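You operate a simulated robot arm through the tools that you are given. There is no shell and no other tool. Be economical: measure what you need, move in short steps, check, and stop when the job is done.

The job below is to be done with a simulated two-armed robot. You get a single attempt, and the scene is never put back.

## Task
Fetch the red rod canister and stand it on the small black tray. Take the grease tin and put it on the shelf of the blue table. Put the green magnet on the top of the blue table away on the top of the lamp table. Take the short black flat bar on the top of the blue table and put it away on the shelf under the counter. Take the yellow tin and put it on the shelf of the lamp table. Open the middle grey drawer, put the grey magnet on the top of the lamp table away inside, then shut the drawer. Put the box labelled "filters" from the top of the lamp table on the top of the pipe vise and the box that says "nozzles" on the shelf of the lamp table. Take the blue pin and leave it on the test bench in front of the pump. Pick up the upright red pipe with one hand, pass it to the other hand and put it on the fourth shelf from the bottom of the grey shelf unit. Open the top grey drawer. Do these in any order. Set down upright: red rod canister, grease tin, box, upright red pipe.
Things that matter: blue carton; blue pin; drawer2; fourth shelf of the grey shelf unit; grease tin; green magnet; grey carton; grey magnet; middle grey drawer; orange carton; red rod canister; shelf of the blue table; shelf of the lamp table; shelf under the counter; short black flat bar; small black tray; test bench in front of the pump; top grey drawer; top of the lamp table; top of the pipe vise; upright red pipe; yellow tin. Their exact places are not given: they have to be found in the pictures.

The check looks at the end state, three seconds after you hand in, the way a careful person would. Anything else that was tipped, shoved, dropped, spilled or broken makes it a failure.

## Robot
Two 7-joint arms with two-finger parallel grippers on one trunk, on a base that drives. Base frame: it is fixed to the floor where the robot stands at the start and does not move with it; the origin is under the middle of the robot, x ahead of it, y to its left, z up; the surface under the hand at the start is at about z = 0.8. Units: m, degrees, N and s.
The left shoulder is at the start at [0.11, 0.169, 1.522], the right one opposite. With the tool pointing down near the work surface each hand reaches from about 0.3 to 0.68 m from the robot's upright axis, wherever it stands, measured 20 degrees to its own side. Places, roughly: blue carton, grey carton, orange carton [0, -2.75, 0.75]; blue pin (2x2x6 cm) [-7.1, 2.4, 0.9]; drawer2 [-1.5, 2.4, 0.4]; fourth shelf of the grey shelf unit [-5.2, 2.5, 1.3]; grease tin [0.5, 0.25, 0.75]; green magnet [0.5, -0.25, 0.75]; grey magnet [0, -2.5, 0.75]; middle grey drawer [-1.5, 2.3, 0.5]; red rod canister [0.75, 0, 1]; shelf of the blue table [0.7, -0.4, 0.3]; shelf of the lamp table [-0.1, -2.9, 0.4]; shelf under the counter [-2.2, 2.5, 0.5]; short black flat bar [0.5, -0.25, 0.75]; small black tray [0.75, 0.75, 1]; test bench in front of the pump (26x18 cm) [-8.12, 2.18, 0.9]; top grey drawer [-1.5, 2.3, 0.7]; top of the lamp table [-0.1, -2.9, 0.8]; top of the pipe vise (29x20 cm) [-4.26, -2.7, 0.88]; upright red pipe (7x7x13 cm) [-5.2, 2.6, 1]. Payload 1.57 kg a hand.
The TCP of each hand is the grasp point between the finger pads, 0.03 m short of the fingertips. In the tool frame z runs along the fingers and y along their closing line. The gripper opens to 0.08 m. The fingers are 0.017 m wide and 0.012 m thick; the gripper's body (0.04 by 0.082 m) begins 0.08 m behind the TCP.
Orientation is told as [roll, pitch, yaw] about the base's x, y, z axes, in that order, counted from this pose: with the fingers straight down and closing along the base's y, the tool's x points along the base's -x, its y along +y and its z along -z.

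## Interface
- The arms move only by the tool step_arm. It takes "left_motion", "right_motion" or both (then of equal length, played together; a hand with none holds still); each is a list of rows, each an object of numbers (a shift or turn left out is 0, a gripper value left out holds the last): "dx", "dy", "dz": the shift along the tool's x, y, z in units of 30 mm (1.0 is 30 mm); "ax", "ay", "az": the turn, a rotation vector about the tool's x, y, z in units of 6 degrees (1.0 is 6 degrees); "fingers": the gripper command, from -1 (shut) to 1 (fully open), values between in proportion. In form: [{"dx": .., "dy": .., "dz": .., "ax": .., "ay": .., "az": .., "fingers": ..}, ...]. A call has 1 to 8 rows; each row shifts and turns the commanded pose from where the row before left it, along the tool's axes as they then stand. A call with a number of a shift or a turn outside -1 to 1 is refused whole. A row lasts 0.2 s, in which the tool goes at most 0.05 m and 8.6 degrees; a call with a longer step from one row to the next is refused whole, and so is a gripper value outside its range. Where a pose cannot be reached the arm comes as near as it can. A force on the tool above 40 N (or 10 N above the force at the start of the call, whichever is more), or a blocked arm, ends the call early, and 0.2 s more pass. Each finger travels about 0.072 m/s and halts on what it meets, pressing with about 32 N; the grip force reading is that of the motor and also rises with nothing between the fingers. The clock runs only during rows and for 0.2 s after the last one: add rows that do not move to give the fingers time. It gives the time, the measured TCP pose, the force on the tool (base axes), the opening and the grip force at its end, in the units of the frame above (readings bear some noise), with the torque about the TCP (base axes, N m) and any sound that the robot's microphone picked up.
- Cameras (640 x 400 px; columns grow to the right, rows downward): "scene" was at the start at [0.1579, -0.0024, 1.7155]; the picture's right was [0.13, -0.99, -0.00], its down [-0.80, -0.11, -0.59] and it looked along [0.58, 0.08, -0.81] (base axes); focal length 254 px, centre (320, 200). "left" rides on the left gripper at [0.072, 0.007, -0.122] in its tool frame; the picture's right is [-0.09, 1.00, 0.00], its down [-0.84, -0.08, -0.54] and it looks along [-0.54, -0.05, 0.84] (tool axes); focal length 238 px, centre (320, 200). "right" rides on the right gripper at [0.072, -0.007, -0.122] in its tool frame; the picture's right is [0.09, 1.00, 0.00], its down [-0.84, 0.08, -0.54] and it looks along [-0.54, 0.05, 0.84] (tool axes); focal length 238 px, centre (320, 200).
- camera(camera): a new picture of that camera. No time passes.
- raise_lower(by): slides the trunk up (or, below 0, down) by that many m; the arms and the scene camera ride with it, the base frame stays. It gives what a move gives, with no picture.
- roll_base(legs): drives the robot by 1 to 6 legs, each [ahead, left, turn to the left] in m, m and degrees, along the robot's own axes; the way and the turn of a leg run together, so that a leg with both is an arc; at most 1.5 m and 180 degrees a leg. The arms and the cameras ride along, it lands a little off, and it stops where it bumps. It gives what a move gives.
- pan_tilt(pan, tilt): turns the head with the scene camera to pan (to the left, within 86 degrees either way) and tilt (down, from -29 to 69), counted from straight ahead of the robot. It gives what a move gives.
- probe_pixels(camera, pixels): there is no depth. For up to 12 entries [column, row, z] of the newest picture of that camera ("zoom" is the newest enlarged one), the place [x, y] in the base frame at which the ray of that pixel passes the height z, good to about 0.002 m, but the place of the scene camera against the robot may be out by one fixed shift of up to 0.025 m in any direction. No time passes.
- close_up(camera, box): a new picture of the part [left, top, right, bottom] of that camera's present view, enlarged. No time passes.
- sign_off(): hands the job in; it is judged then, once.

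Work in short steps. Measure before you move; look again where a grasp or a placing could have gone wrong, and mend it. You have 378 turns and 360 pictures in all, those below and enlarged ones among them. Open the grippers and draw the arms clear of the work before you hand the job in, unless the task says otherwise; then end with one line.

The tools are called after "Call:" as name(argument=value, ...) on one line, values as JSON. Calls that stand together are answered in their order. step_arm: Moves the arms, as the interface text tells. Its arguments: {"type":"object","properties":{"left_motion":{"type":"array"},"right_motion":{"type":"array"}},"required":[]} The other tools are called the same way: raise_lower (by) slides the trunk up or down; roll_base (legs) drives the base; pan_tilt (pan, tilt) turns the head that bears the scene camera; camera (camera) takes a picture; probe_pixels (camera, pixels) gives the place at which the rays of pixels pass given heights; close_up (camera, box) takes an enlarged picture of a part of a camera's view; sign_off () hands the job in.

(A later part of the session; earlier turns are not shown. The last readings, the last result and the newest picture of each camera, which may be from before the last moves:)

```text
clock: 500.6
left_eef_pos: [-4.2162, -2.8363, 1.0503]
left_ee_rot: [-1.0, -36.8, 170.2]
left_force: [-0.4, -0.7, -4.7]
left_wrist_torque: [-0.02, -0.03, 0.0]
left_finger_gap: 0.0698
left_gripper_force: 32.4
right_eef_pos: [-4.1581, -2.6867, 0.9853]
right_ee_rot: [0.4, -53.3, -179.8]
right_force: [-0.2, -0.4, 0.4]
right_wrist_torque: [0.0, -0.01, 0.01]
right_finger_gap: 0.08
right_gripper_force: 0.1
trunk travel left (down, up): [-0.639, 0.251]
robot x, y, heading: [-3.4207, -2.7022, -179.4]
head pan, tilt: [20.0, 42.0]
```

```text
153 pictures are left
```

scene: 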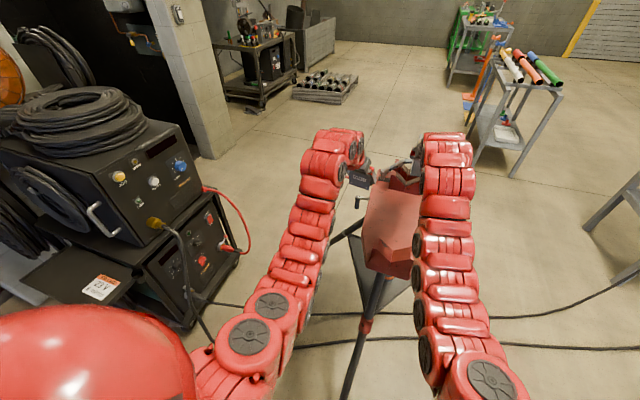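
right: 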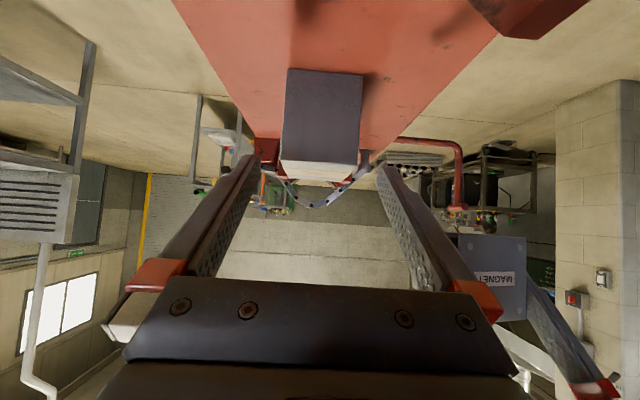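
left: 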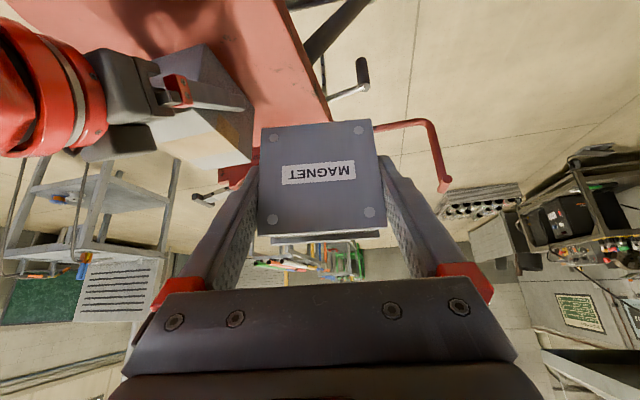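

FILTERS stands on the vise. I slide out to the right, turn to face +y, and look toward the grey drawers.

Call:
step_arm(right_motion=[{"dz": -0.9}, {"dz": -0.9}, {"dz": -0.9}])

Call:
roll_base(legs=[[0, -1.0, 0], [0, 0, -90]])

Call:
pan_tilt(pan=-20, tilt=15)

Call:
camera(camera="scene")

```text
clock: 501.4
left_eef_pos: [-4.216, -2.8362, 1.05]
left_ee_rot: [-1.0, -36.8, 170.2]
left_force: [0.7, -0.6, -4.7]
left_wrist_torque: [-0.03, -0.03, -0.02]
left_finger_gap: 0.0699
left_gripper_force: 32.4
right_eef_pos: [-4.0942, -2.6852, 1.0334]
right_ee_rot: [0.3, -53.3, -179.9]
right_force: [-0.9, -0.8, 0.4]
right_wrist_torque: [0.0, -0.01, 0.0]
right_finger_gap: 0.0802
right_gripper_force: 0.1
trunk travel left (down, up): [-0.639, 0.251]
robot x, y, heading: [-3.4167, -2.7008, -179.5]
head pan, tilt: [20.0, 42.0]
```

```text
clock: 510.5
left_eef_pos: [-3.5632, -0.8878, 1.0496]
left_ee_rot: [-0.9, -36.8, 80.4]
left_force: [-1.3, -0.4, -4.9]
left_wrist_torque: [-0.04, 0.0, 0.01]
left_finger_gap: 0.0697
left_gripper_force: 31.8
right_eef_pos: [-3.412, -1.0082, 1.0333]
right_ee_rot: [0.4, -53.3, 90.4]
right_force: [0.8, -0.2, 0.7]
right_wrist_torque: [0.0, -0.01, -0.01]
right_finger_gap: 0.08
right_gripper_force: 0.1
trunk travel left (down, up): [-0.639, 0.251]
robot x, y, heading: [-3.4295, -1.682, 90.6]
head pan, tilt: [20.0, 42.0]
```

```text
clock: 511.5
left_eef_pos: [-3.5632, -0.8869, 1.0506]
left_ee_rot: [-1.0, -36.8, 80.3]
left_force: [-0.7, -1.0, -3.9]
left_wrist_torque: [-0.01, 0.01, 0.0]
left_finger_gap: 0.0697
left_gripper_force: 32.0
right_eef_pos: [-3.4117, -1.0078, 1.034]
right_ee_rot: [0.3, -53.3, 90.5]
right_force: [-0.6, 0.5, -0.4]
right_wrist_torque: [-0.02, -0.02, -0.02]
right_finger_gap: 0.0799
right_gripper_force: 0.1
trunk travel left (down, up): [-0.639, 0.251]
robot x, y, heading: [-3.4249, -1.6842, 90.8]
head pan, tilt: [-20.0, 15.0]
```

```text
152 pictures are left
```

scene: 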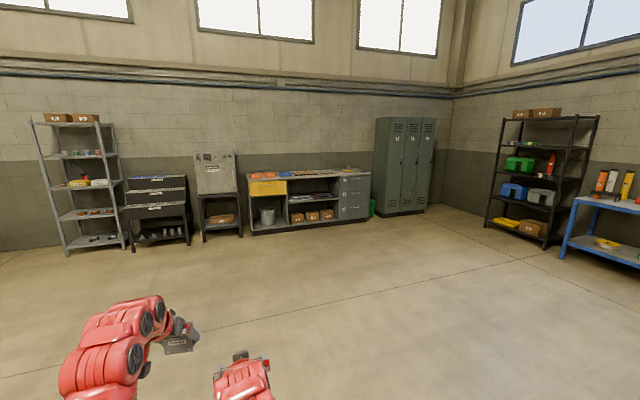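

Call:
close_up(camera="scene", box=[230, 150, 390, 250])

Call:
roll_base(legs=[[1.4, 0, 0], [0, -1.5, 0], [0, -0.3, 0]])

Call:
pan_tilt(pan=0, tilt=25)

Call:
camera(camera="scene")

```text
4.00 times, centred on (310, 200) of scene
```

zoom: 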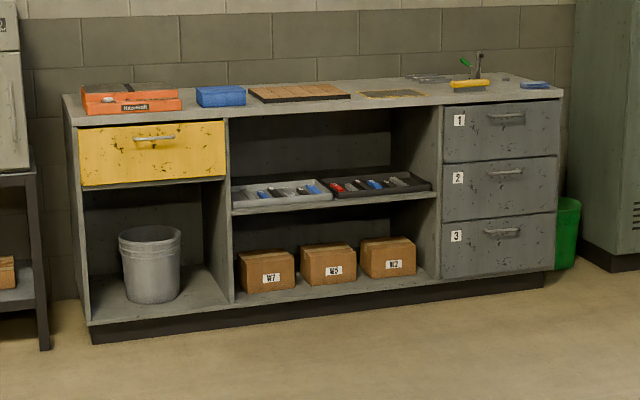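

```text
clock: 527.4
left_eef_pos: [-1.8018, 0.605, 1.0496]
left_ee_rot: [-1.0, -36.8, 81.7]
left_force: [0.3, -0.2, -4.8]
left_wrist_torque: [-0.05, 0.0, 0.02]
left_finger_gap: 0.0697
left_gripper_force: 32.5
right_eef_pos: [-1.6468, 0.4892, 1.0334]
right_ee_rot: [0.4, -53.2, 91.7]
right_force: [0.5, -0.5, -0.3]
right_wrist_torque: [-0.01, 0.0, 0.02]
right_finger_gap: 0.0802
right_gripper_force: 0.1
trunk travel left (down, up): [-0.639, 0.251]
robot x, y, heading: [-1.6434, -0.186, 92.2]
head pan, tilt: [-20.0, 15.0]
```

```text
clock: 528.2
left_eef_pos: [-1.8015, 0.606, 1.05]
left_ee_rot: [-1.1, -36.7, 81.8]
left_force: [-0.2, 1.2, -5.1]
left_wrist_torque: [-0.05, 0.01, 0.0]
left_finger_gap: 0.0699
left_gripper_force: 32.2
right_eef_pos: [-1.6485, 0.4912, 1.0332]
right_ee_rot: [0.3, -53.4, 91.6]
right_force: [0.7, 0.2, 0.0]
right_wrist_torque: [-0.01, 0.01, 0.02]
right_finger_gap: 0.0801
right_gripper_force: 0.2
trunk travel left (down, up): [-0.639, 0.251]
robot x, y, heading: [-1.6434, -0.1828, 92.2]
head pan, tilt: [0.0, 25.0]
```

```text
150 pictures are left
```

scene: 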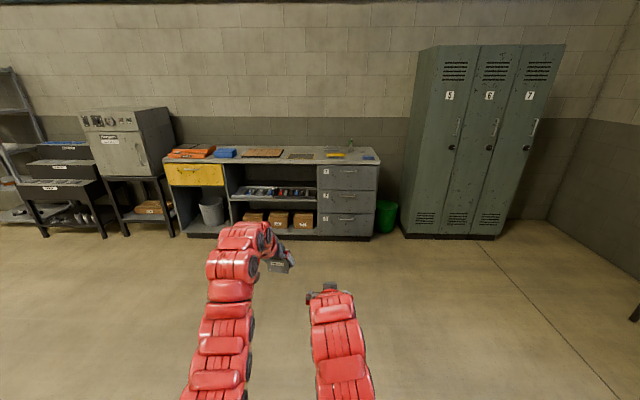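

I correct heading, approach to 0.9 m nearer and measure the drawers.

Call:
roll_base(legs=[[0.75, -0.1, -2.2]])

Call:
pan_tilt(pan=-5, tilt=30)

Call:
camera(camera="scene")

Call:
close_up(camera="scene", box=[230, 140, 410, 290])

```text
clock: 532.3
left_eef_pos: [-1.6775, 1.3595, 1.0512]
left_ee_rot: [-1.0, -36.8, 79.1]
left_force: [0.7, 0.2, -4.8]
left_wrist_torque: [-0.02, 0.01, -0.01]
left_finger_gap: 0.0695
left_gripper_force: 31.8
right_eef_pos: [-1.529, 1.2342, 1.033]
right_ee_rot: [0.5, -53.3, 89.2]
right_force: [-0.2, -0.6, -0.5]
right_wrist_torque: [0.0, -0.04, 0.05]
right_finger_gap: 0.08
right_gripper_force: 0.0
trunk travel left (down, up): [-0.639, 0.251]
robot x, y, heading: [-1.5609, 0.5553, 89.2]
head pan, tilt: [0.0, 25.0]
```

```text
clock: 533.0
left_eef_pos: [-1.6775, 1.3587, 1.0498]
left_ee_rot: [-1.0, -36.7, 79.2]
left_force: [-0.5, 0.0, -4.2]
left_wrist_torque: [-0.08, -0.02, -0.02]
left_finger_gap: 0.0699
left_gripper_force: 32.2
right_eef_pos: [-1.5292, 1.2331, 1.0333]
right_ee_rot: [0.4, -53.3, 89.1]
right_force: [0.7, -0.1, -0.2]
right_wrist_torque: [0.0, 0.04, -0.01]
right_finger_gap: 0.0803
right_gripper_force: 0.0
trunk travel left (down, up): [-0.639, 0.251]
robot x, y, heading: [-1.5573, 0.5656, 89.1]
head pan, tilt: [-5.0, 30.0]
```

```text
149 pictures are left
```

scene: 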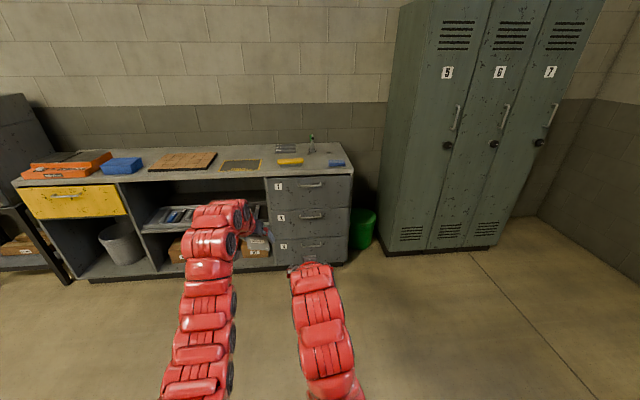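

```text
2.67 times, centred on (320, 215) of scene
```

zoom: 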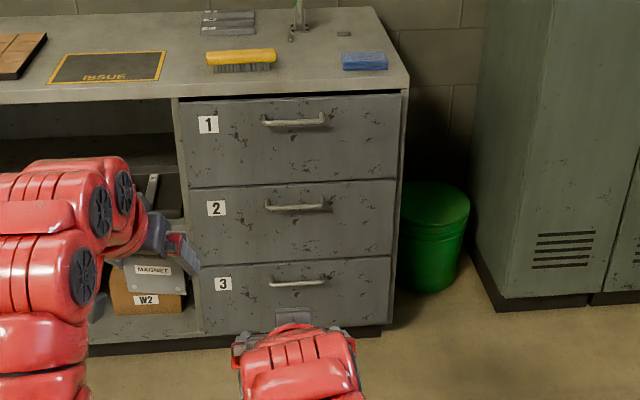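

Call:
probe_pixels(camera="zoom", pixels=[[350, 337, 0.0], [300, 95, 0.8], [300, 188, 0.6], [300, 265, 0.4], [295, 207, 0.55], [295, 207, 0.52], [268, 206, 0.55], [325, 206, 0.55], [295, 124, 0.75], [295, 124, 0.72], [185, 190, 0.6], [395, 180, 0.6]])

```text
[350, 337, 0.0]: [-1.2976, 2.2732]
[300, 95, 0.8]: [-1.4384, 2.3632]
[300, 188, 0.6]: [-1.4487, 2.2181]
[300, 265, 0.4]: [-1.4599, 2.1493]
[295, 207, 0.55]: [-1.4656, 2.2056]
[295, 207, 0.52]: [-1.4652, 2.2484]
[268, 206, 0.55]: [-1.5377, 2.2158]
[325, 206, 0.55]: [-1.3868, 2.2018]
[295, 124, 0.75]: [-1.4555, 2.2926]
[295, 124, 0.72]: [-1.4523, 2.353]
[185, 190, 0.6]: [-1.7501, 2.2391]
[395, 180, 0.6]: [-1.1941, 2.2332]
```

Drawer 2 spans z≈0.36–0.6, handle at ≈0.555; I'll pinch its bar with a vertical hand closing front-to-back. I reorient the right hand to vertical and turn it 90°.

Call:
step_arm(right_motion=[{"ay": 1, "dz": 0.5}, {"ay": 1, "dz": 0.5}, {"ay": 1, "dz": 0.5}, {"ay": 1, "dz": 0.5}, {"ay": 1, "dz": 0.3}, {"ay": 1}, {"ay": 1}, {"ay": 1}])

Call:
step_arm(right_motion=[{"ay": 0.9, "dz": 0.5}, {"az": -1, "dz": 0.5}, {"az": -1, "dz": 0.5}, {"az": -1, "dz": 0.5}, {"az": -1, "dz": 0.5}, {"az": -1, "dz": 0.5}, {"az": -1}, {"az": -1}])

Call:
step_arm(right_motion=[{"az": -1}, {"az": -1}, {"az": -1}, {"az": -1}, {"az": -1}, {"az": -1}, {"az": -1}, {"az": -1}])

Call:
camera(camera="right")

```text
clock: 534.8
left_eef_pos: [-1.6776, 1.3586, 1.0496]
left_ee_rot: [-1.0, -36.9, 79.0]
left_force: [0.1, -0.8, -4.7]
left_wrist_torque: [-0.01, 0.02, -0.01]
left_finger_gap: 0.0697
left_gripper_force: 32.1
right_eef_pos: [-1.5277, 1.2801, 0.9824]
right_ee_rot: [0.2, -5.1, 89.3]
right_force: [-0.5, -0.3, 0.1]
right_wrist_torque: [-0.01, -0.02, 0.02]
right_finger_gap: 0.0798
right_gripper_force: 0.1
trunk travel left (down, up): [-0.639, 0.251]
robot x, y, heading: [-1.5603, 0.5576, 89.4]
head pan, tilt: [-5.0, 30.0]
```

```text
clock: 536.6
left_eef_pos: [-1.6783, 1.3594, 1.0495]
left_ee_rot: [-1.0, -36.8, 79.2]
left_force: [-0.4, -0.4, -4.0]
left_wrist_torque: [-0.02, 0.02, -0.03]
left_finger_gap: 0.0699
left_gripper_force: 32.5
right_eef_pos: [-1.5448, 1.2251, 0.903]
right_ee_rot: [0.3, 0.1, 131.5]
right_force: [-0.7, 0.4, 0.1]
right_wrist_torque: [0.01, -0.04, 0.0]
right_finger_gap: 0.0801
right_gripper_force: 0.0
right hand out of reach, approached as far as the arm can: row 1, 2
trunk travel left (down, up): [-0.639, 0.251]
robot x, y, heading: [-1.5578, 0.5582, 89.4]
head pan, tilt: [-5.0, 30.0]
```

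```text
clock: 538.4
left_eef_pos: [-1.6784, 1.3594, 1.0504]
left_ee_rot: [-1.0, -36.8, 79.2]
left_force: [0.0, -0.4, -4.4]
left_wrist_torque: [-0.04, 0.0, -0.03]
left_finger_gap: 0.0698
left_gripper_force: 32.3
right_eef_pos: [-1.5428, 1.2254, 0.9033]
right_ee_rot: [0.1, -0.2, 179.5]
right_force: [0.6, -0.1, 0.0]
right_wrist_torque: [0.0, -0.02, 0.02]
right_finger_gap: 0.0801
right_gripper_force: 0.1
trunk travel left (down, up): [-0.639, 0.251]
robot x, y, heading: [-1.5577, 0.5628, 89.4]
head pan, tilt: [-5.0, 30.0]
```

```text
147 pictures are left
```

right: 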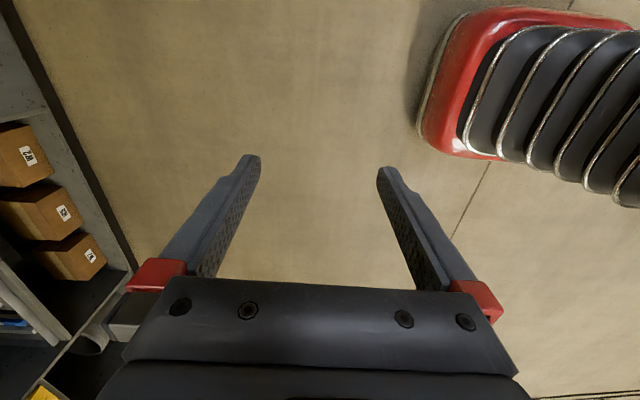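

Right hand is vertical, closing along y. I lower it to z≈0.70 and drive closer, then look.

Call:
step_arm(right_motion=[{"dz": 0.95}, {"dz": 0.95}, {"dz": 0.95}, {"dz": 0.95}, {"dz": 0.95}, {"dz": 0.95}, {"dz": 0.95}])

Call:
roll_base(legs=[[0.75, -0.06, 0.6]])

Call:
camera(camera="right")

Call:
camera(camera="scene")

```text
clock: 540.0
left_eef_pos: [-1.677, 1.3591, 1.049]
left_ee_rot: [-0.9, -36.8, 79.1]
left_force: [-0.8, -0.4, -4.6]
left_wrist_torque: [0.0, 0.0, -0.02]
left_finger_gap: 0.0697
left_gripper_force: 32.3
right_eef_pos: [-1.5451, 1.2157, 0.7079]
right_ee_rot: [-0.1, -0.3, 179.4]
right_force: [0.0, 0.1, 0.2]
right_wrist_torque: [0.02, 0.0, 0.0]
right_finger_gap: 0.0802
right_gripper_force: 0.1
right hand out of reach, approached as far as the arm can: row 7
trunk travel left (down, up): [-0.639, 0.251]
robot x, y, heading: [-1.562, 0.5624, 89.4]
head pan, tilt: [-5.0, 30.0]
```

```text
clock: 544.0
left_eef_pos: [-1.6166, 2.107, 1.0498]
left_ee_rot: [-1.0, -36.9, 79.4]
left_force: [0.2, 0.0, -3.8]
left_wrist_torque: [0.0, -0.01, 0.02]
left_finger_gap: 0.0698
left_gripper_force: 32.0
right_eef_pos: [-1.4848, 1.9637, 0.7085]
right_ee_rot: [0.1, -0.1, 179.7]
right_force: [-0.3, 0.4, 0.1]
right_wrist_torque: [-0.02, 0.01, -0.03]
right_finger_gap: 0.0801
right_gripper_force: 0.2
trunk travel left (down, up): [-0.639, 0.251]
robot x, y, heading: [-1.4921, 1.3074, 89.5]
head pan, tilt: [-5.0, 30.0]
```

```text
146 pictures are left
```

right: 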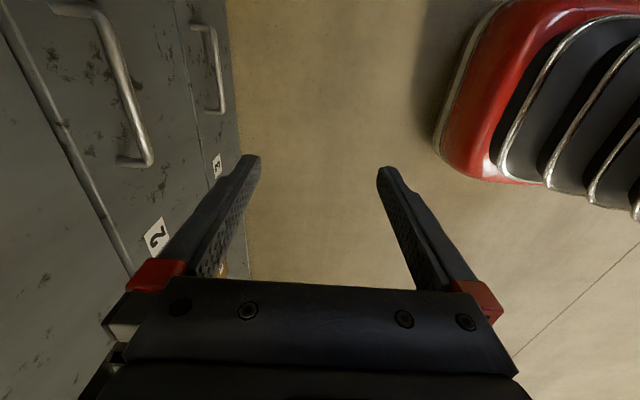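

```text
145 pictures are left
```

scene: 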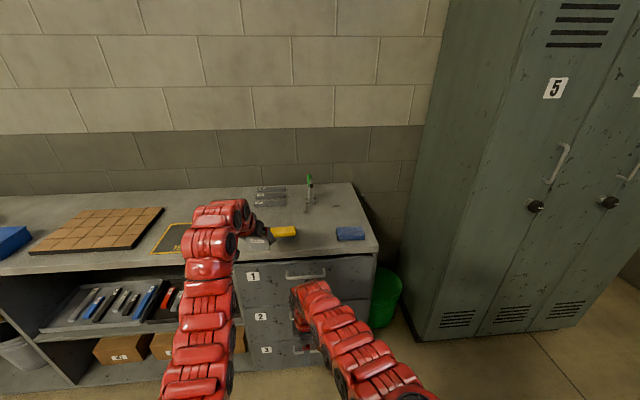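

Call:
probe_pixels(camera="right", pixels=[[145, 150, 0.555], [108, 30, 0.555], [145, 150, 0.53], [108, 30, 0.53], [122, 160, 0.555], [213, 50, 0.32], [60, 5, 0.555], [75, 150, 0.6], [60, 120, 0.6]])

```text
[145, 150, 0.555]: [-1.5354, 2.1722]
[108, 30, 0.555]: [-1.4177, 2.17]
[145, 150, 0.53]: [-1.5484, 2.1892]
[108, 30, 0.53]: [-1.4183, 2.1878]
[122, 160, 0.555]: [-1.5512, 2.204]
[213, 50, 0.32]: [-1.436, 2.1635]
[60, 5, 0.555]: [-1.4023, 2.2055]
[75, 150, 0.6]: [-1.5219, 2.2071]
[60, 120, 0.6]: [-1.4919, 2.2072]
```

The top handle would obstruct a vertical hand, so I'll use a horizontal hand with fingers closing vertically. I back off 0.35 m, retract the left hand, and turn the right hand forward.

Call:
roll_base(legs=[[-0.35, 0, 0]])

Call:
raise_lower(by=-0.3)

Call:
step_arm(left_motion=[{"dz": -0.8, "dx": 0.4}, {"dz": -0.8, "dx": 0.4}, {"dz": -0.8, "dx": 0.4}, {"dz": -0.8, "dx": 0.4}, {"dz": -0.8, "dx": 0.4}, {"dz": -0.8, "dx": 0.4}, {"dz": -0.8, "dx": 0.4}, {"dz": -0.8, "dx": 0.4}], right_motion=[{"ax": 1}, {"ax": 1}, {"ax": 1}, {"ax": 1}, {"ax": 1}, {"ax": 1}, {"ax": 1}, {"ax": 1}])

Call:
step_arm(right_motion=[{"ax": 1}, {"ax": 1}, {"ax": 1}, {"ax": 1}, {"ax": 1}, {"ax": 1}, {"ax": 1}])

```text
clock: 546.3
left_eef_pos: [-1.6192, 1.7528, 1.0502]
left_ee_rot: [-0.9, -36.8, 79.5]
left_force: [0.2, 0.1, -4.8]
left_wrist_torque: [0.0, 0.02, -0.02]
left_finger_gap: 0.0697
left_gripper_force: 31.7
right_eef_pos: [-1.4857, 1.6095, 0.708]
right_ee_rot: [0.2, -0.1, 179.7]
right_force: [-0.4, -0.5, 0.6]
right_wrist_torque: [0.01, 0.02, -0.01]
right_finger_gap: 0.0798
right_gripper_force: 0.0
trunk travel left (down, up): [-0.639, 0.251]
robot x, y, heading: [-1.495, 0.953, 89.9]
head pan, tilt: [-5.0, 30.0]
```

```text
clock: 549.3
left_eef_pos: [-1.6198, 1.7528, 0.7492]
left_ee_rot: [-1.0, -36.8, 79.6]
left_force: [-0.3, 0.2, -4.5]
left_wrist_torque: [-0.01, 0.01, 0.02]
left_finger_gap: 0.0699
left_gripper_force: 31.8
right_eef_pos: [-1.4864, 1.6097, 0.4075]
right_ee_rot: [0.0, -0.2, 179.8]
right_force: [-0.5, -0.4, 0.4]
right_wrist_torque: [0.0, -0.02, 0.0]
right_finger_gap: 0.0801
right_gripper_force: 0.1
trunk travel left (down, up): [-0.339, 0.551]
robot x, y, heading: [-1.4931, 0.9557, 90.0]
head pan, tilt: [-5.0, 30.0]
```

```text
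clock: 551.1
left_eef_pos: [-1.6447, 1.6274, 0.8139]
left_ee_rot: [-1.1, -37.1, 79.6]
left_force: [0.8, -0.3, -5.2]
left_wrist_torque: [-0.03, 0.02, -0.02]
left_finger_gap: 0.0698
left_gripper_force: 32.0
left hand out of reach, approached as far as the arm can: row 6, 7, 8
right_eef_pos: [-1.4866, 1.6094, 0.4087]
right_ee_rot: [-47.9, -0.3, 179.8]
right_force: [0.4, -0.1, -0.2]
right_wrist_torque: [-0.03, 0.01, 0.0]
right_finger_gap: 0.0802
right_gripper_force: 0.1
trunk travel left (down, up): [-0.339, 0.551]
robot x, y, heading: [-1.4928, 0.9544, 89.9]
head pan, tilt: [-5.0, 30.0]
```

```text
clock: 552.7
left_eef_pos: [-1.6449, 1.6277, 0.8136]
left_ee_rot: [-1.2, -37.0, 79.6]
left_force: [0.1, -0.2, -4.6]
left_wrist_torque: [-0.02, 0.01, -0.01]
left_finger_gap: 0.0699
left_gripper_force: 32.0
right_eef_pos: [-1.4881, 1.6093, 0.4075]
right_ee_rot: [-90.0, -0.2, 179.8]
right_force: [0.2, -0.1, 0.4]
right_wrist_torque: [0.0, 0.0, 0.01]
right_finger_gap: 0.0798
right_gripper_force: 0.0
trunk travel left (down, up): [-0.339, 0.551]
robot x, y, heading: [-1.4969, 0.9565, 89.8]
head pan, tilt: [-5.0, 30.0]
```

Right hand points at the cabinet, level. I extend it 12 cm and raise it to z≈0.556.

Call:
step_arm(right_motion=[{"dz": 0.9, "dy": -0.8}, {"dz": 0.9, "dy": -0.8}, {"dz": 0.9, "dy": -0.8}, {"dz": 0.9, "dy": -0.8}, {"dz": 0.5, "dy": -0.9}, {"dy": -0.85}, {}])

Call:
roll_base(legs=[[0.27, 0, 0]])

Call:
camera(camera="right")

Call:
camera(camera="scene")

```text
clock: 554.3
left_eef_pos: [-1.6446, 1.628, 0.8142]
left_ee_rot: [-1.2, -37.0, 79.6]
left_force: [-0.5, -0.3, -4.4]
left_wrist_torque: [-0.06, 0.0, 0.01]
left_finger_gap: 0.0697
left_gripper_force: 32.0
right_eef_pos: [-1.4867, 1.7315, 0.5566]
right_ee_rot: [-89.9, -0.3, 179.8]
right_force: [0.4, -0.7, -0.3]
right_wrist_torque: [0.01, 0.0, -0.02]
right_finger_gap: 0.0801
right_gripper_force: 0.0
trunk travel left (down, up): [-0.339, 0.551]
robot x, y, heading: [-1.4948, 0.9547, 89.9]
head pan, tilt: [-5.0, 30.0]
```

```text
clock: 556.2
left_eef_pos: [-1.6412, 1.8932, 0.8139]
left_ee_rot: [-1.1, -36.9, 79.4]
left_force: [0.6, 0.8, -4.2]
left_wrist_torque: [-0.03, 0.0, -0.02]
left_finger_gap: 0.0701
left_gripper_force: 32.1
right_eef_pos: [-1.4806, 1.9986, 0.5565]
right_ee_rot: [-90.0, -0.3, 179.6]
right_force: [-0.4, 0.2, 0.4]
right_wrist_torque: [0.02, -0.02, 0.03]
right_finger_gap: 0.08
right_gripper_force: 0.0
trunk travel left (down, up): [-0.339, 0.551]
robot x, y, heading: [-1.4929, 1.22, 89.7]
head pan, tilt: [-5.0, 30.0]
```

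```text
144 pictures are left
```

right: 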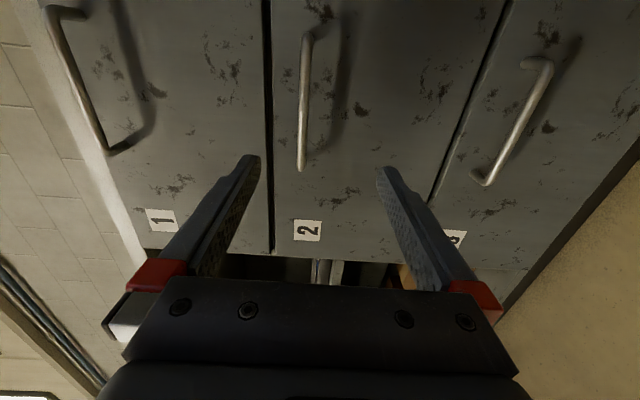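

```text
143 pictures are left
```

scene: 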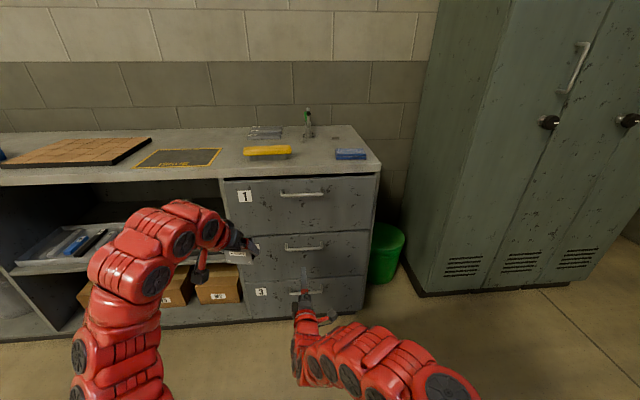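

The bar lies ≈2 cm above the finger axis (z≈0.576, y≈2.158). I raise 2 cm, drive 0.1 m, then advance by arm and look.

Call:
step_arm(right_motion=[{"dy": -0.65}, {}])

Call:
roll_base(legs=[[0.1, 0, 0]])

Call:
camera(camera="right")

```text
clock: 556.8
left_eef_pos: [-1.6418, 1.8932, 0.8134]
left_ee_rot: [-1.2, -36.9, 79.4]
left_force: [-0.8, 0.6, -4.9]
left_wrist_torque: [-0.03, 0.0, -0.03]
left_finger_gap: 0.0698
left_gripper_force: 31.8
right_eef_pos: [-1.4821, 1.9988, 0.5775]
right_ee_rot: [-89.9, -0.2, 179.7]
right_force: [0.4, -0.6, -0.5]
right_wrist_torque: [-0.04, -0.03, -0.02]
right_finger_gap: 0.0802
right_gripper_force: 0.1
trunk travel left (down, up): [-0.339, 0.551]
robot x, y, heading: [-1.4951, 1.2198, 89.6]
head pan, tilt: [-5.0, 30.0]
```

```text
clock: 558.0
left_eef_pos: [-1.6413, 1.9926, 0.814]
left_ee_rot: [-1.1, -36.9, 79.4]
left_force: [0.4, 0.1, -4.1]
left_wrist_torque: [-0.05, -0.01, 0.0]
left_finger_gap: 0.0697
left_gripper_force: 32.1
right_eef_pos: [-1.4816, 2.0972, 0.5767]
right_ee_rot: [-89.9, -0.2, 179.7]
right_force: [-0.4, 0.5, -1.1]
right_wrist_torque: [0.02, 0.0, 0.01]
right_finger_gap: 0.0804
right_gripper_force: 0.1
trunk travel left (down, up): [-0.339, 0.551]
robot x, y, heading: [-1.4917, 1.3224, 89.8]
head pan, tilt: [-5.0, 30.0]
```

```text
142 pictures are left
```

right: 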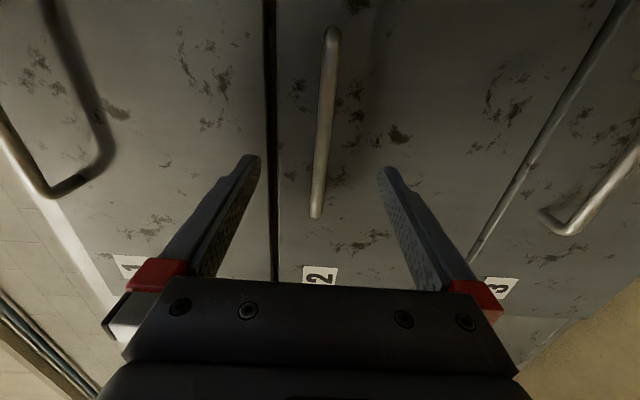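

Bar is centred. I advance 5.5 cm and close on it.

Call:
step_arm(right_motion=[{"dz": 0.6}, {"dz": 0.6}, {"dz": 0.6}, {"fingers": -1}, {}, {}, {}])

Call:
camera(camera="right")

```text
clock: 559.6
left_eef_pos: [-1.6426, 1.993, 0.8128]
left_ee_rot: [-1.1, -37.0, 79.5]
left_force: [1.1, -0.1, -4.9]
left_wrist_torque: [-0.06, 0.0, 0.01]
left_finger_gap: 0.0702
left_gripper_force: 32.0
right_eef_pos: [-1.481, 2.151, 0.574]
right_ee_rot: [-89.6, -0.2, 179.7]
right_force: [0.9, -1.9, -8.1]
right_wrist_torque: [-0.03, -0.09, 0.15]
right_finger_gap: 0.012
right_gripper_force: 29.5
trunk travel left (down, up): [-0.339, 0.551]
robot x, y, heading: [-1.4928, 1.3197, 89.9]
head pan, tilt: [-5.0, 30.0]
```

```text
141 pictures are left
```

right: 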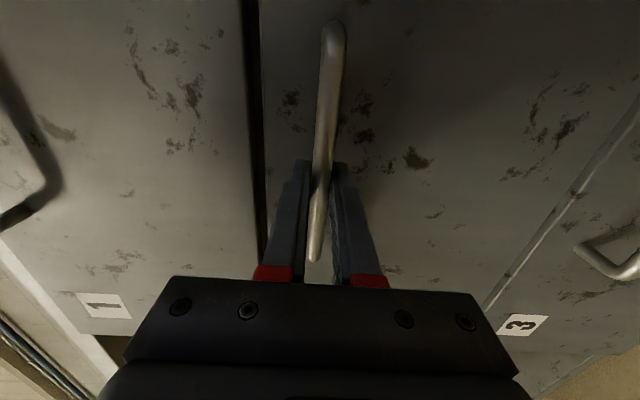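

Bar gripped (12 mm). I pull the drawer open by driving back 0.27 m.

Call:
roll_base(legs=[[-0.27, 0, 0]])

Call:
camera(camera="scene")

Call:
camera(camera="right")

```text
clock: 561.5
left_eef_pos: [-1.6414, 1.7255, 0.8118]
left_ee_rot: [-1.2, -36.9, 79.1]
left_force: [-0.1, 1.0, -4.0]
left_wrist_torque: [-0.02, 0.0, 0.01]
left_finger_gap: 0.07
left_gripper_force: 32.2
right_eef_pos: [-1.48, 1.8828, 0.5764]
right_ee_rot: [-89.7, -0.2, 179.6]
right_force: [-18.3, -0.3, -15.1]
right_wrist_torque: [-0.1, -0.01, 0.59]
right_finger_gap: 0.0115
right_gripper_force: 29.0
trunk travel left (down, up): [-0.339, 0.551]
robot x, y, heading: [-1.4952, 1.0476, 89.5]
head pan, tilt: [-5.0, 30.0]
```

```text
140 pictures are left
```

scene: 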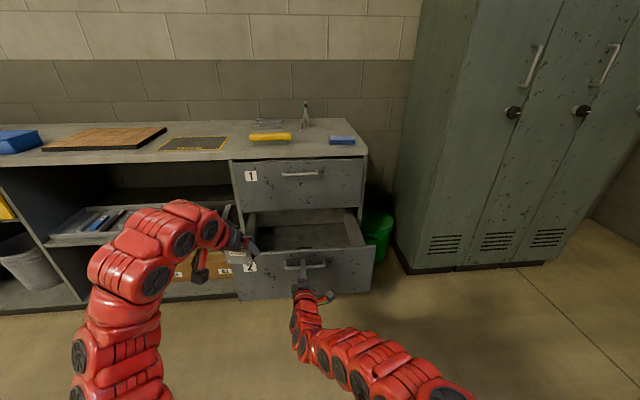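

```text
139 pictures are left
```

right: 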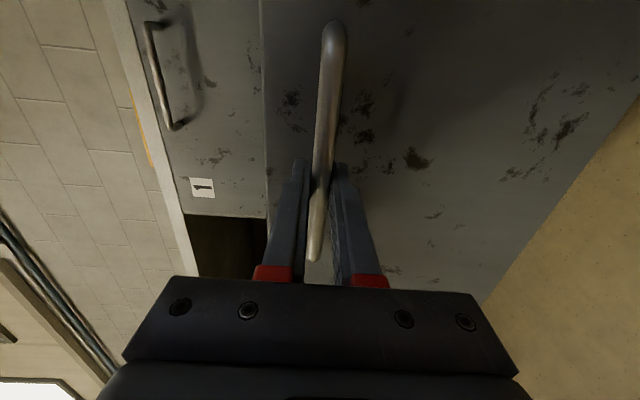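

Drawer 2 is open ~0.27 m. I release the bar, retract the right hand and raise it out of the way.

Call:
step_arm(right_motion=[{"fingers": 1}, {}, {"dz": -0.8}, {"dz": -0.9}, {"dz": -0.5, "dy": -0.8, "dx": 0.5}, {"dy": -1, "dx": 0.7}, {"dy": -1, "dx": 0.7}, {"dy": -1, "dx": 0.7}])

Call:
step_arm(right_motion=[{"dy": -1, "dx": 0.5}, {"dy": -1, "dx": 0.5}, {"dy": -1, "dx": 0.5}, {"dy": -1, "dx": 0.5}])

Call:
roll_base(legs=[[0.22, 0, 0.3]])

Call:
camera(camera="scene")

Call:
camera(camera="left")

```text
clock: 563.3
left_eef_pos: [-1.639, 1.7247, 0.8135]
left_ee_rot: [-1.1, -36.8, 79.1]
left_force: [-0.9, -0.6, -5.1]
left_wrist_torque: [-0.04, -0.04, -0.05]
left_finger_gap: 0.0699
left_gripper_force: 31.8
right_eef_pos: [-1.4132, 1.8661, 0.6621]
right_ee_rot: [-90.0, -0.1, 179.6]
right_force: [-0.1, -0.1, 0.4]
right_wrist_torque: [-0.02, 0.01, 0.0]
right_finger_gap: 0.0801
right_gripper_force: 0.1
right hand out of reach, approached as far as the arm can: row 6, 7, 8
trunk travel left (down, up): [-0.339, 0.551]
robot x, y, heading: [-1.4978, 1.0486, 89.6]
head pan, tilt: [-5.0, 30.0]
```

```text
clock: 564.3
left_eef_pos: [-1.6398, 1.724, 0.8132]
left_ee_rot: [-1.1, -36.9, 79.3]
left_force: [0.0, 0.7, -4.4]
left_wrist_torque: [-0.07, 0.0, 0.02]
left_finger_gap: 0.0699
left_gripper_force: 31.6
right_eef_pos: [-1.3678, 1.9, 0.7183]
right_ee_rot: [-89.8, -0.1, 179.6]
right_force: [0.3, -0.1, -0.2]
right_wrist_torque: [0.0, 0.0, -0.01]
right_finger_gap: 0.0801
right_gripper_force: 0.1
right hand out of reach, approached as far as the arm can: row 1, 2, 3, 4
trunk travel left (down, up): [-0.339, 0.551]
robot x, y, heading: [-1.497, 1.0504, 89.8]
head pan, tilt: [-5.0, 30.0]
```

```text
clock: 566.0
left_eef_pos: [-1.642, 1.939, 0.8132]
left_ee_rot: [-1.1, -36.8, 79.4]
left_force: [0.1, 0.1, -4.0]
left_wrist_torque: [-0.06, 0.02, 0.01]
left_finger_gap: 0.0699
left_gripper_force: 31.9
right_eef_pos: [-1.3703, 2.1163, 0.7179]
right_ee_rot: [-89.8, -0.2, 179.8]
right_force: [0.4, 0.0, -0.4]
right_wrist_torque: [0.04, 0.01, -0.02]
right_finger_gap: 0.0798
right_gripper_force: 0.1
trunk travel left (down, up): [-0.339, 0.551]
robot x, y, heading: [-1.4943, 1.2691, 89.7]
head pan, tilt: [-5.0, 30.0]
```

```text
138 pictures are left
```

scene: 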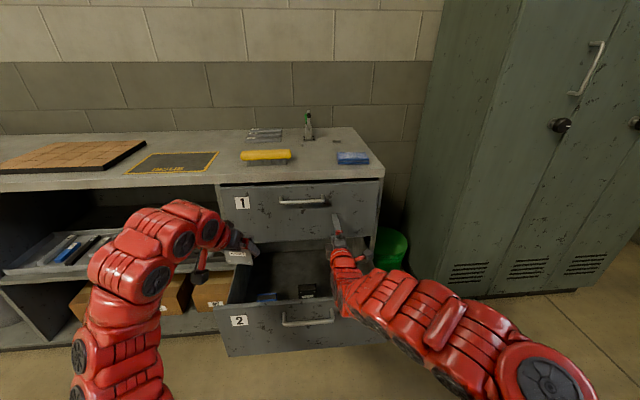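

```text
137 pictures are left
```

left: 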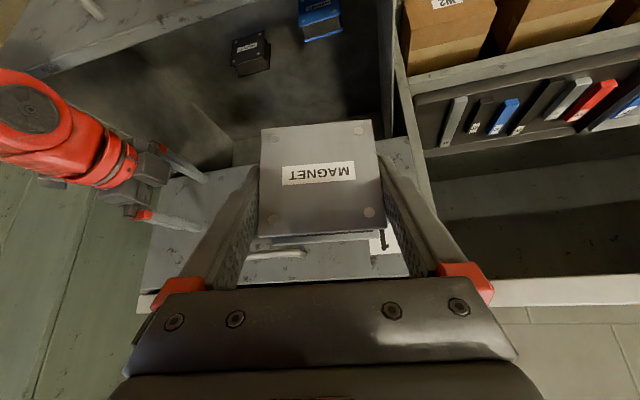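

Two other magnets already lie in the drawer. I probe their places and the drawer interior.

Call:
probe_pixels(camera="left", pixels=[[250, 72, 0.39], [235, 55, 0.39], [270, 68, 0.39], [320, 40, 0.39], [385, 130, 0.6], [390, 60, 0.6], [150, 40, 0.6], [20, 75, 0.6], [250, 130, 0.39], [380, 125, 0.39]])

Call:
close_up(camera="left", box=[130, 0, 430, 190])

```text
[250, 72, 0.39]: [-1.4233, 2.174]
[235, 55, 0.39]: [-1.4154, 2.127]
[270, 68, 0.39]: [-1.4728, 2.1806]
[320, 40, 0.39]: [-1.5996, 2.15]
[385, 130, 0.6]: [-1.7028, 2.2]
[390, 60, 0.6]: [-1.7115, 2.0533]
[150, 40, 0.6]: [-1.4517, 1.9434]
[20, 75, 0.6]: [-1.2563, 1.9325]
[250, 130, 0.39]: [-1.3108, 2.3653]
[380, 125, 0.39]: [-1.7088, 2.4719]
```

```text
2.11 times, centred on (280, 95) of left
```

zoom: 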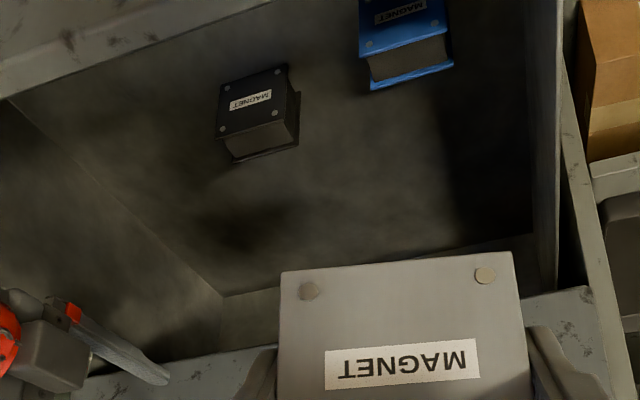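

I'll set it down between the two others near y≈2.03, with the hand steeper to clear the drawer front. First I retract the right hand, steepen the left, and shift it right.

Call:
step_arm(right_motion=[{"dz": -1}, {"dz": -1}, {"dz": -1}, {"dz": -0.5}, {}, {}, {}], left_motion=[{"ay": 0.7, "dy": -0.6}, {"ay": 0.7, "dy": -0.6}, {"ay": 0.7, "dy": -0.6}, {"ay": 0.7, "dy": -0.6}, {"ay": 0.7, "dy": -0.6}, {"ay": 0.7, "dy": -0.6}, {"ay": 0.3, "dy": -0.5}])

Call:
roll_base(legs=[[0.07, 0, 0]])

Call:
camera(camera="left")

```text
clock: 567.6
left_eef_pos: [-1.5836, 1.8692, 0.6908]
left_ee_rot: [-2.2, -23.0, 79.0]
left_force: [0.0, 0.1, -4.5]
left_wrist_torque: [-0.03, -0.03, 0.02]
left_finger_gap: 0.0697
left_gripper_force: 32.3
left hand out of reach, approached as far as the arm can: row 1, 2, 3, 4, 5, 6, 7
right_eef_pos: [-1.3786, 2.1112, 0.712]
right_ee_rot: [-89.9, -0.3, 179.8]
right_force: [-0.2, -0.1, -0.5]
right_wrist_torque: [0.02, 0.0, -0.02]
right_finger_gap: 0.08
right_gripper_force: 0.0
right hand out of reach, approached as far as the arm can: row 1, 2, 3, 4
trunk travel left (down, up): [-0.339, 0.551]
robot x, y, heading: [-1.4911, 1.2682, 89.6]
head pan, tilt: [-5.0, 30.0]
```

```text
clock: 568.6
left_eef_pos: [-1.5831, 1.9226, 0.6902]
left_ee_rot: [-2.1, -22.9, 79.0]
left_force: [0.2, 0.7, -3.9]
left_wrist_torque: [-0.05, 0.0, -0.01]
left_finger_gap: 0.07
left_gripper_force: 32.0
right_eef_pos: [-1.3798, 2.1615, 0.7104]
right_ee_rot: [-90.1, -0.2, 179.7]
right_force: [0.0, -11.0, 2.8]
right_wrist_torque: [-0.36, 0.01, 0.1]
right_finger_gap: 0.0776
right_gripper_force: 0.1
trunk travel left (down, up): [-0.339, 0.551]
robot x, y, heading: [-1.4939, 1.3191, 89.8]
head pan, tilt: [-5.0, 30.0]
stopped in leg 1: the force on the tool passed its limit at 300 N (the readings are from after the stop); the commanded pose is now the measured one
```

```text
135 pictures are left
```

left: 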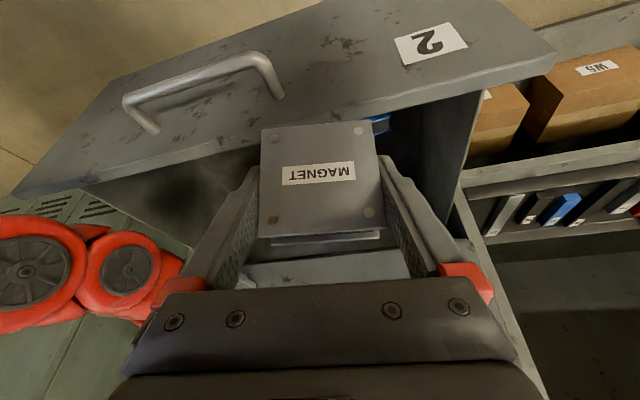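

The right hand bumped drawer 1's face. I back off 0.1 m and swing the right hand out to the right, beyond the cabinet.

Call:
roll_base(legs=[[-0.12, 0, 0]])

Call:
step_arm(right_motion=[{"dx": 1}, {"dx": 1}, {"dx": 1}, {"dx": 1}, {"dx": 1}, {"dx": 1, "dz": -0.5}, {"dx": 1, "dz": -0.5}, {"dx": 1, "dz": -0.5}])

Call:
camera(camera="scene")

```text
clock: 569.8
left_eef_pos: [-1.5826, 1.8047, 0.6918]
left_ee_rot: [-2.2, -22.9, 78.9]
left_force: [0.2, 0.6, -5.1]
left_wrist_torque: [0.03, 0.04, -0.02]
left_finger_gap: 0.0698
left_gripper_force: 32.1
right_eef_pos: [-1.3789, 2.0435, 0.7108]
right_ee_rot: [-90.0, -0.2, 179.6]
right_force: [-0.6, 0.3, -0.1]
right_wrist_torque: [0.02, -0.01, -0.03]
right_finger_gap: 0.0802
right_gripper_force: 0.0
trunk travel left (down, up): [-0.339, 0.551]
robot x, y, heading: [-1.4986, 1.2015, 89.3]
head pan, tilt: [-5.0, 30.0]
```

```text
clock: 571.6
left_eef_pos: [-1.5834, 1.8033, 0.6901]
left_ee_rot: [-2.2, -22.9, 79.0]
left_force: [0.6, -0.4, -4.7]
left_wrist_torque: [-0.03, 0.03, 0.01]
left_finger_gap: 0.0697
left_gripper_force: 32.0
right_eef_pos: [-1.1796, 2.0275, 0.7153]
right_ee_rot: [-90.2, -0.2, 179.6]
right_force: [0.4, -0.3, -0.5]
right_wrist_torque: [0.01, -0.01, 0.02]
right_finger_gap: 0.0801
right_gripper_force: 0.1
right hand out of reach, approached as far as the arm can: row 1, 7, 8
trunk travel left (down, up): [-0.339, 0.551]
robot x, y, heading: [-1.4938, 1.1992, 89.1]
head pan, tilt: [-5.0, 30.0]
```

```text
134 pictures are left
```

scene: 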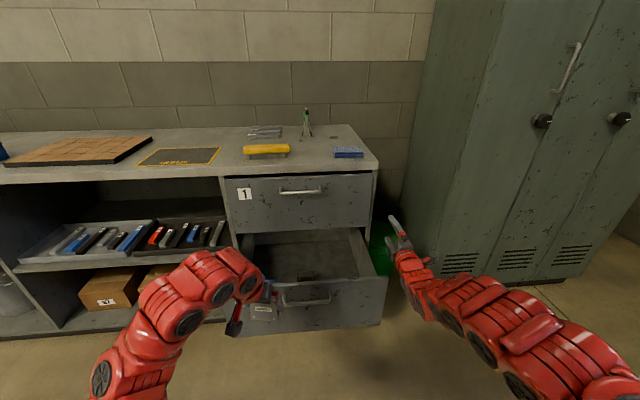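

The right hand is clear beside the cabinet. I drive 0.1 m forward and bring the left hand over the drawer gap, z≈0.60.

Call:
roll_base(legs=[[0.1, 0, 0.5]])

Call:
step_arm(left_motion=[{"dx": -0.6, "dz": 0.3, "dy": -0.25}, {"dx": -0.6, "dz": 0.3, "dy": -0.25}, {"dx": -0.6, "dz": 0.6, "dy": -0.25}, {"dx": -0.6, "dz": 0.8, "dy": -0.25}, {"dx": -0.6, "dz": 0.9, "dy": -0.25}, {"dz": 0.8}, {"dz": 0.8}])

Call:
camera(camera="left")

Call:
camera(camera="scene")

```text
clock: 572.8
left_eef_pos: [-1.5859, 1.9038, 0.6902]
left_ee_rot: [-2.2, -22.9, 79.3]
left_force: [-0.1, 0.2, -4.9]
left_wrist_torque: [-0.05, 0.01, -0.03]
left_finger_gap: 0.07
left_gripper_force: 32.0
right_eef_pos: [-1.1856, 2.1318, 0.7138]
right_ee_rot: [-90.2, -0.2, -179.9]
right_force: [-0.7, 0.5, -0.1]
right_wrist_torque: [0.02, 0.0, -0.01]
right_finger_gap: 0.0801
right_gripper_force: 0.0
trunk travel left (down, up): [-0.339, 0.551]
robot x, y, heading: [-1.4971, 1.303, 89.8]
head pan, tilt: [-5.0, 30.0]
```

```text
clock: 574.4
left_eef_pos: [-1.5193, 2.0281, 0.6017]
left_ee_rot: [-2.2, -22.8, 79.4]
left_force: [0.5, -0.8, -4.6]
left_wrist_torque: [-0.03, 0.02, -0.01]
left_finger_gap: 0.0696
left_gripper_force: 32.0
right_eef_pos: [-1.1853, 2.1299, 0.7142]
right_ee_rot: [-90.1, -0.2, -179.9]
right_force: [-0.2, 0.1, 0.6]
right_wrist_torque: [0.0, -0.02, -0.02]
right_finger_gap: 0.0801
right_gripper_force: 0.0
trunk travel left (down, up): [-0.339, 0.551]
robot x, y, heading: [-1.4932, 1.2981, 89.8]
head pan, tilt: [-5.0, 30.0]
```

```text
133 pictures are left
```

left: 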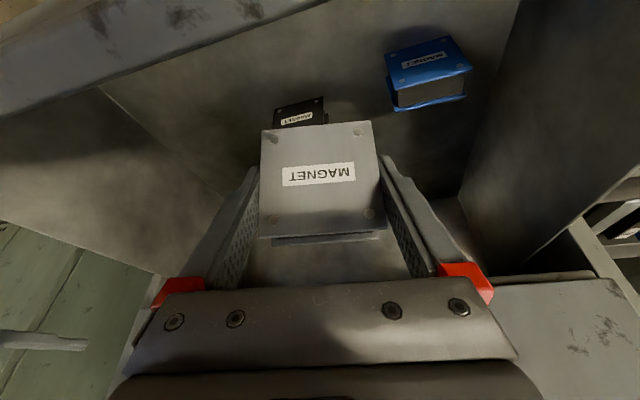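

```text
132 pictures are left
```

scene: 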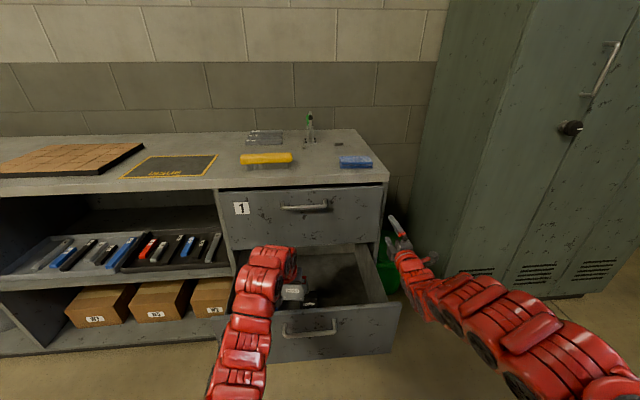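

Call:
probe_pixels(camera="left", pixels=[[276, 108, 0.4], [325, 97, 0.4], [300, 110, 0.42], [390, 50, 0.4], [395, 108, 0.46], [465, 95, 0.46], [385, 55, 0.4], [300, 20, 0.4], [165, 100, 0.5]])

```text
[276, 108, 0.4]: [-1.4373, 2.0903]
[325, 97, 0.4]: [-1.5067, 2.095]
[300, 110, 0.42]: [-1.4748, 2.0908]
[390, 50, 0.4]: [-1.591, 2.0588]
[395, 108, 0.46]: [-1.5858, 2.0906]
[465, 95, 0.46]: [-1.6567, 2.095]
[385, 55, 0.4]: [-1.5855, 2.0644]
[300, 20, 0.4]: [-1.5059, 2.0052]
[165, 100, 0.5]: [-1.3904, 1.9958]
```

Free space is on the right of the black magnet (x −1.42…−1.25). I move the left hand there, at the same height, and steepen it slightly.

Call:
step_arm(left_motion=[{"dy": -0.8, "ay": 0.35}, {"dy": -0.8, "ay": 0.35}, {"dy": -0.8, "ay": 0.35}, {"dy": -0.8, "ay": 0.35}, {"dy": -0.8, "ay": 0.35}, {"dy": -0.8, "ay": 0.35}, {"dy": -0.8, "ay": 0.35}, {"dy": -0.6}])

Call:
camera(camera="left")

```text
clock: 576.2
left_eef_pos: [-1.3421, 1.9807, 0.6088]
left_ee_rot: [-2.1, -8.1, 78.8]
left_force: [0.6, -0.1, -4.6]
left_wrist_torque: [-0.02, -0.01, 0.0]
left_finger_gap: 0.0697
left_gripper_force: 32.3
left hand out of reach, approached as far as the arm can: row 7
right_eef_pos: [-1.1863, 2.1308, 0.7156]
right_ee_rot: [-90.0, -0.1, -179.9]
right_force: [-0.4, 0.0, 0.6]
right_wrist_torque: [0.01, 0.03, 0.03]
right_finger_gap: 0.0802
right_gripper_force: 0.0
trunk travel left (down, up): [-0.339, 0.551]
robot x, y, heading: [-1.491, 1.3005, 90.1]
head pan, tilt: [-5.0, 30.0]
```

```text
131 pictures are left
```

left: 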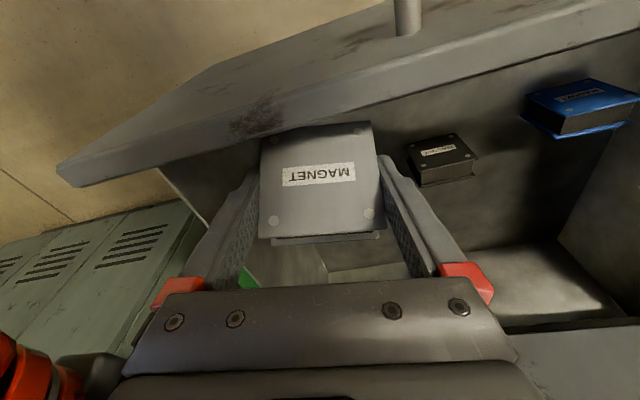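

Call:
probe_pixels(camera="left", pixels=[[170, 175, 0.6], [205, 222, 0.6], [240, 275, 0.6], [260, 130, 0.6], [400, 85, 0.6], [410, 180, 0.45], [472, 160, 0.45]])

Call:
step_arm(left_motion=[{"dx": -0.8, "dz": -0.1}, {"dx": -0.8, "dz": -0.1}, {"dx": -0.6, "dz": -0.1}])

Call:
camera(camera="left")

```text
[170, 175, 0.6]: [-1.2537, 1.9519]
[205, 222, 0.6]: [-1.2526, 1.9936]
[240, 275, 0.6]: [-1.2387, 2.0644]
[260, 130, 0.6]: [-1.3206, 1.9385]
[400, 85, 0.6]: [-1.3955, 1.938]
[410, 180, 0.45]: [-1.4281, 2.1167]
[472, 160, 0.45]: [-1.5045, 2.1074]
```

```text
clock: 577.0
left_eef_pos: [-1.3453, 1.9832, 0.6124]
left_ee_rot: [-1.9, -8.2, 78.8]
left_force: [0.7, 0.2, -3.5]
left_wrist_torque: [-0.03, -0.04, 0.01]
left_finger_gap: 0.0695
left_gripper_force: 32.0
left hand out of reach, approached as far as the arm can: row 1, 2, 3
right_eef_pos: [-1.1858, 2.1301, 0.715]
right_ee_rot: [-90.1, -0.2, -180.0]
right_force: [-0.6, -0.7, -0.4]
right_wrist_torque: [-0.02, 0.01, -0.03]
right_finger_gap: 0.0801
right_gripper_force: 0.1
trunk travel left (down, up): [-0.339, 0.551]
robot x, y, heading: [-1.4931, 1.3044, 89.8]
head pan, tilt: [-5.0, 30.0]
```

```text
130 pictures are left
```

left: 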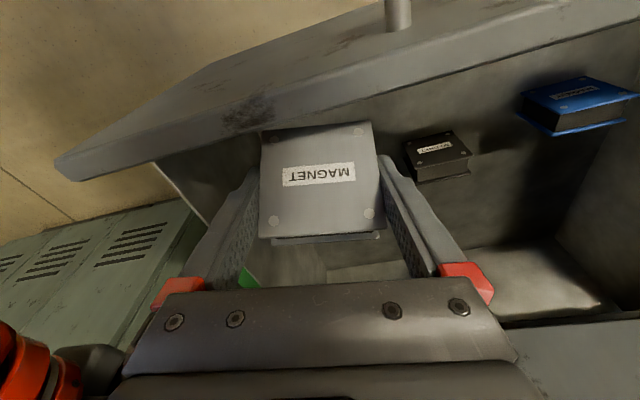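

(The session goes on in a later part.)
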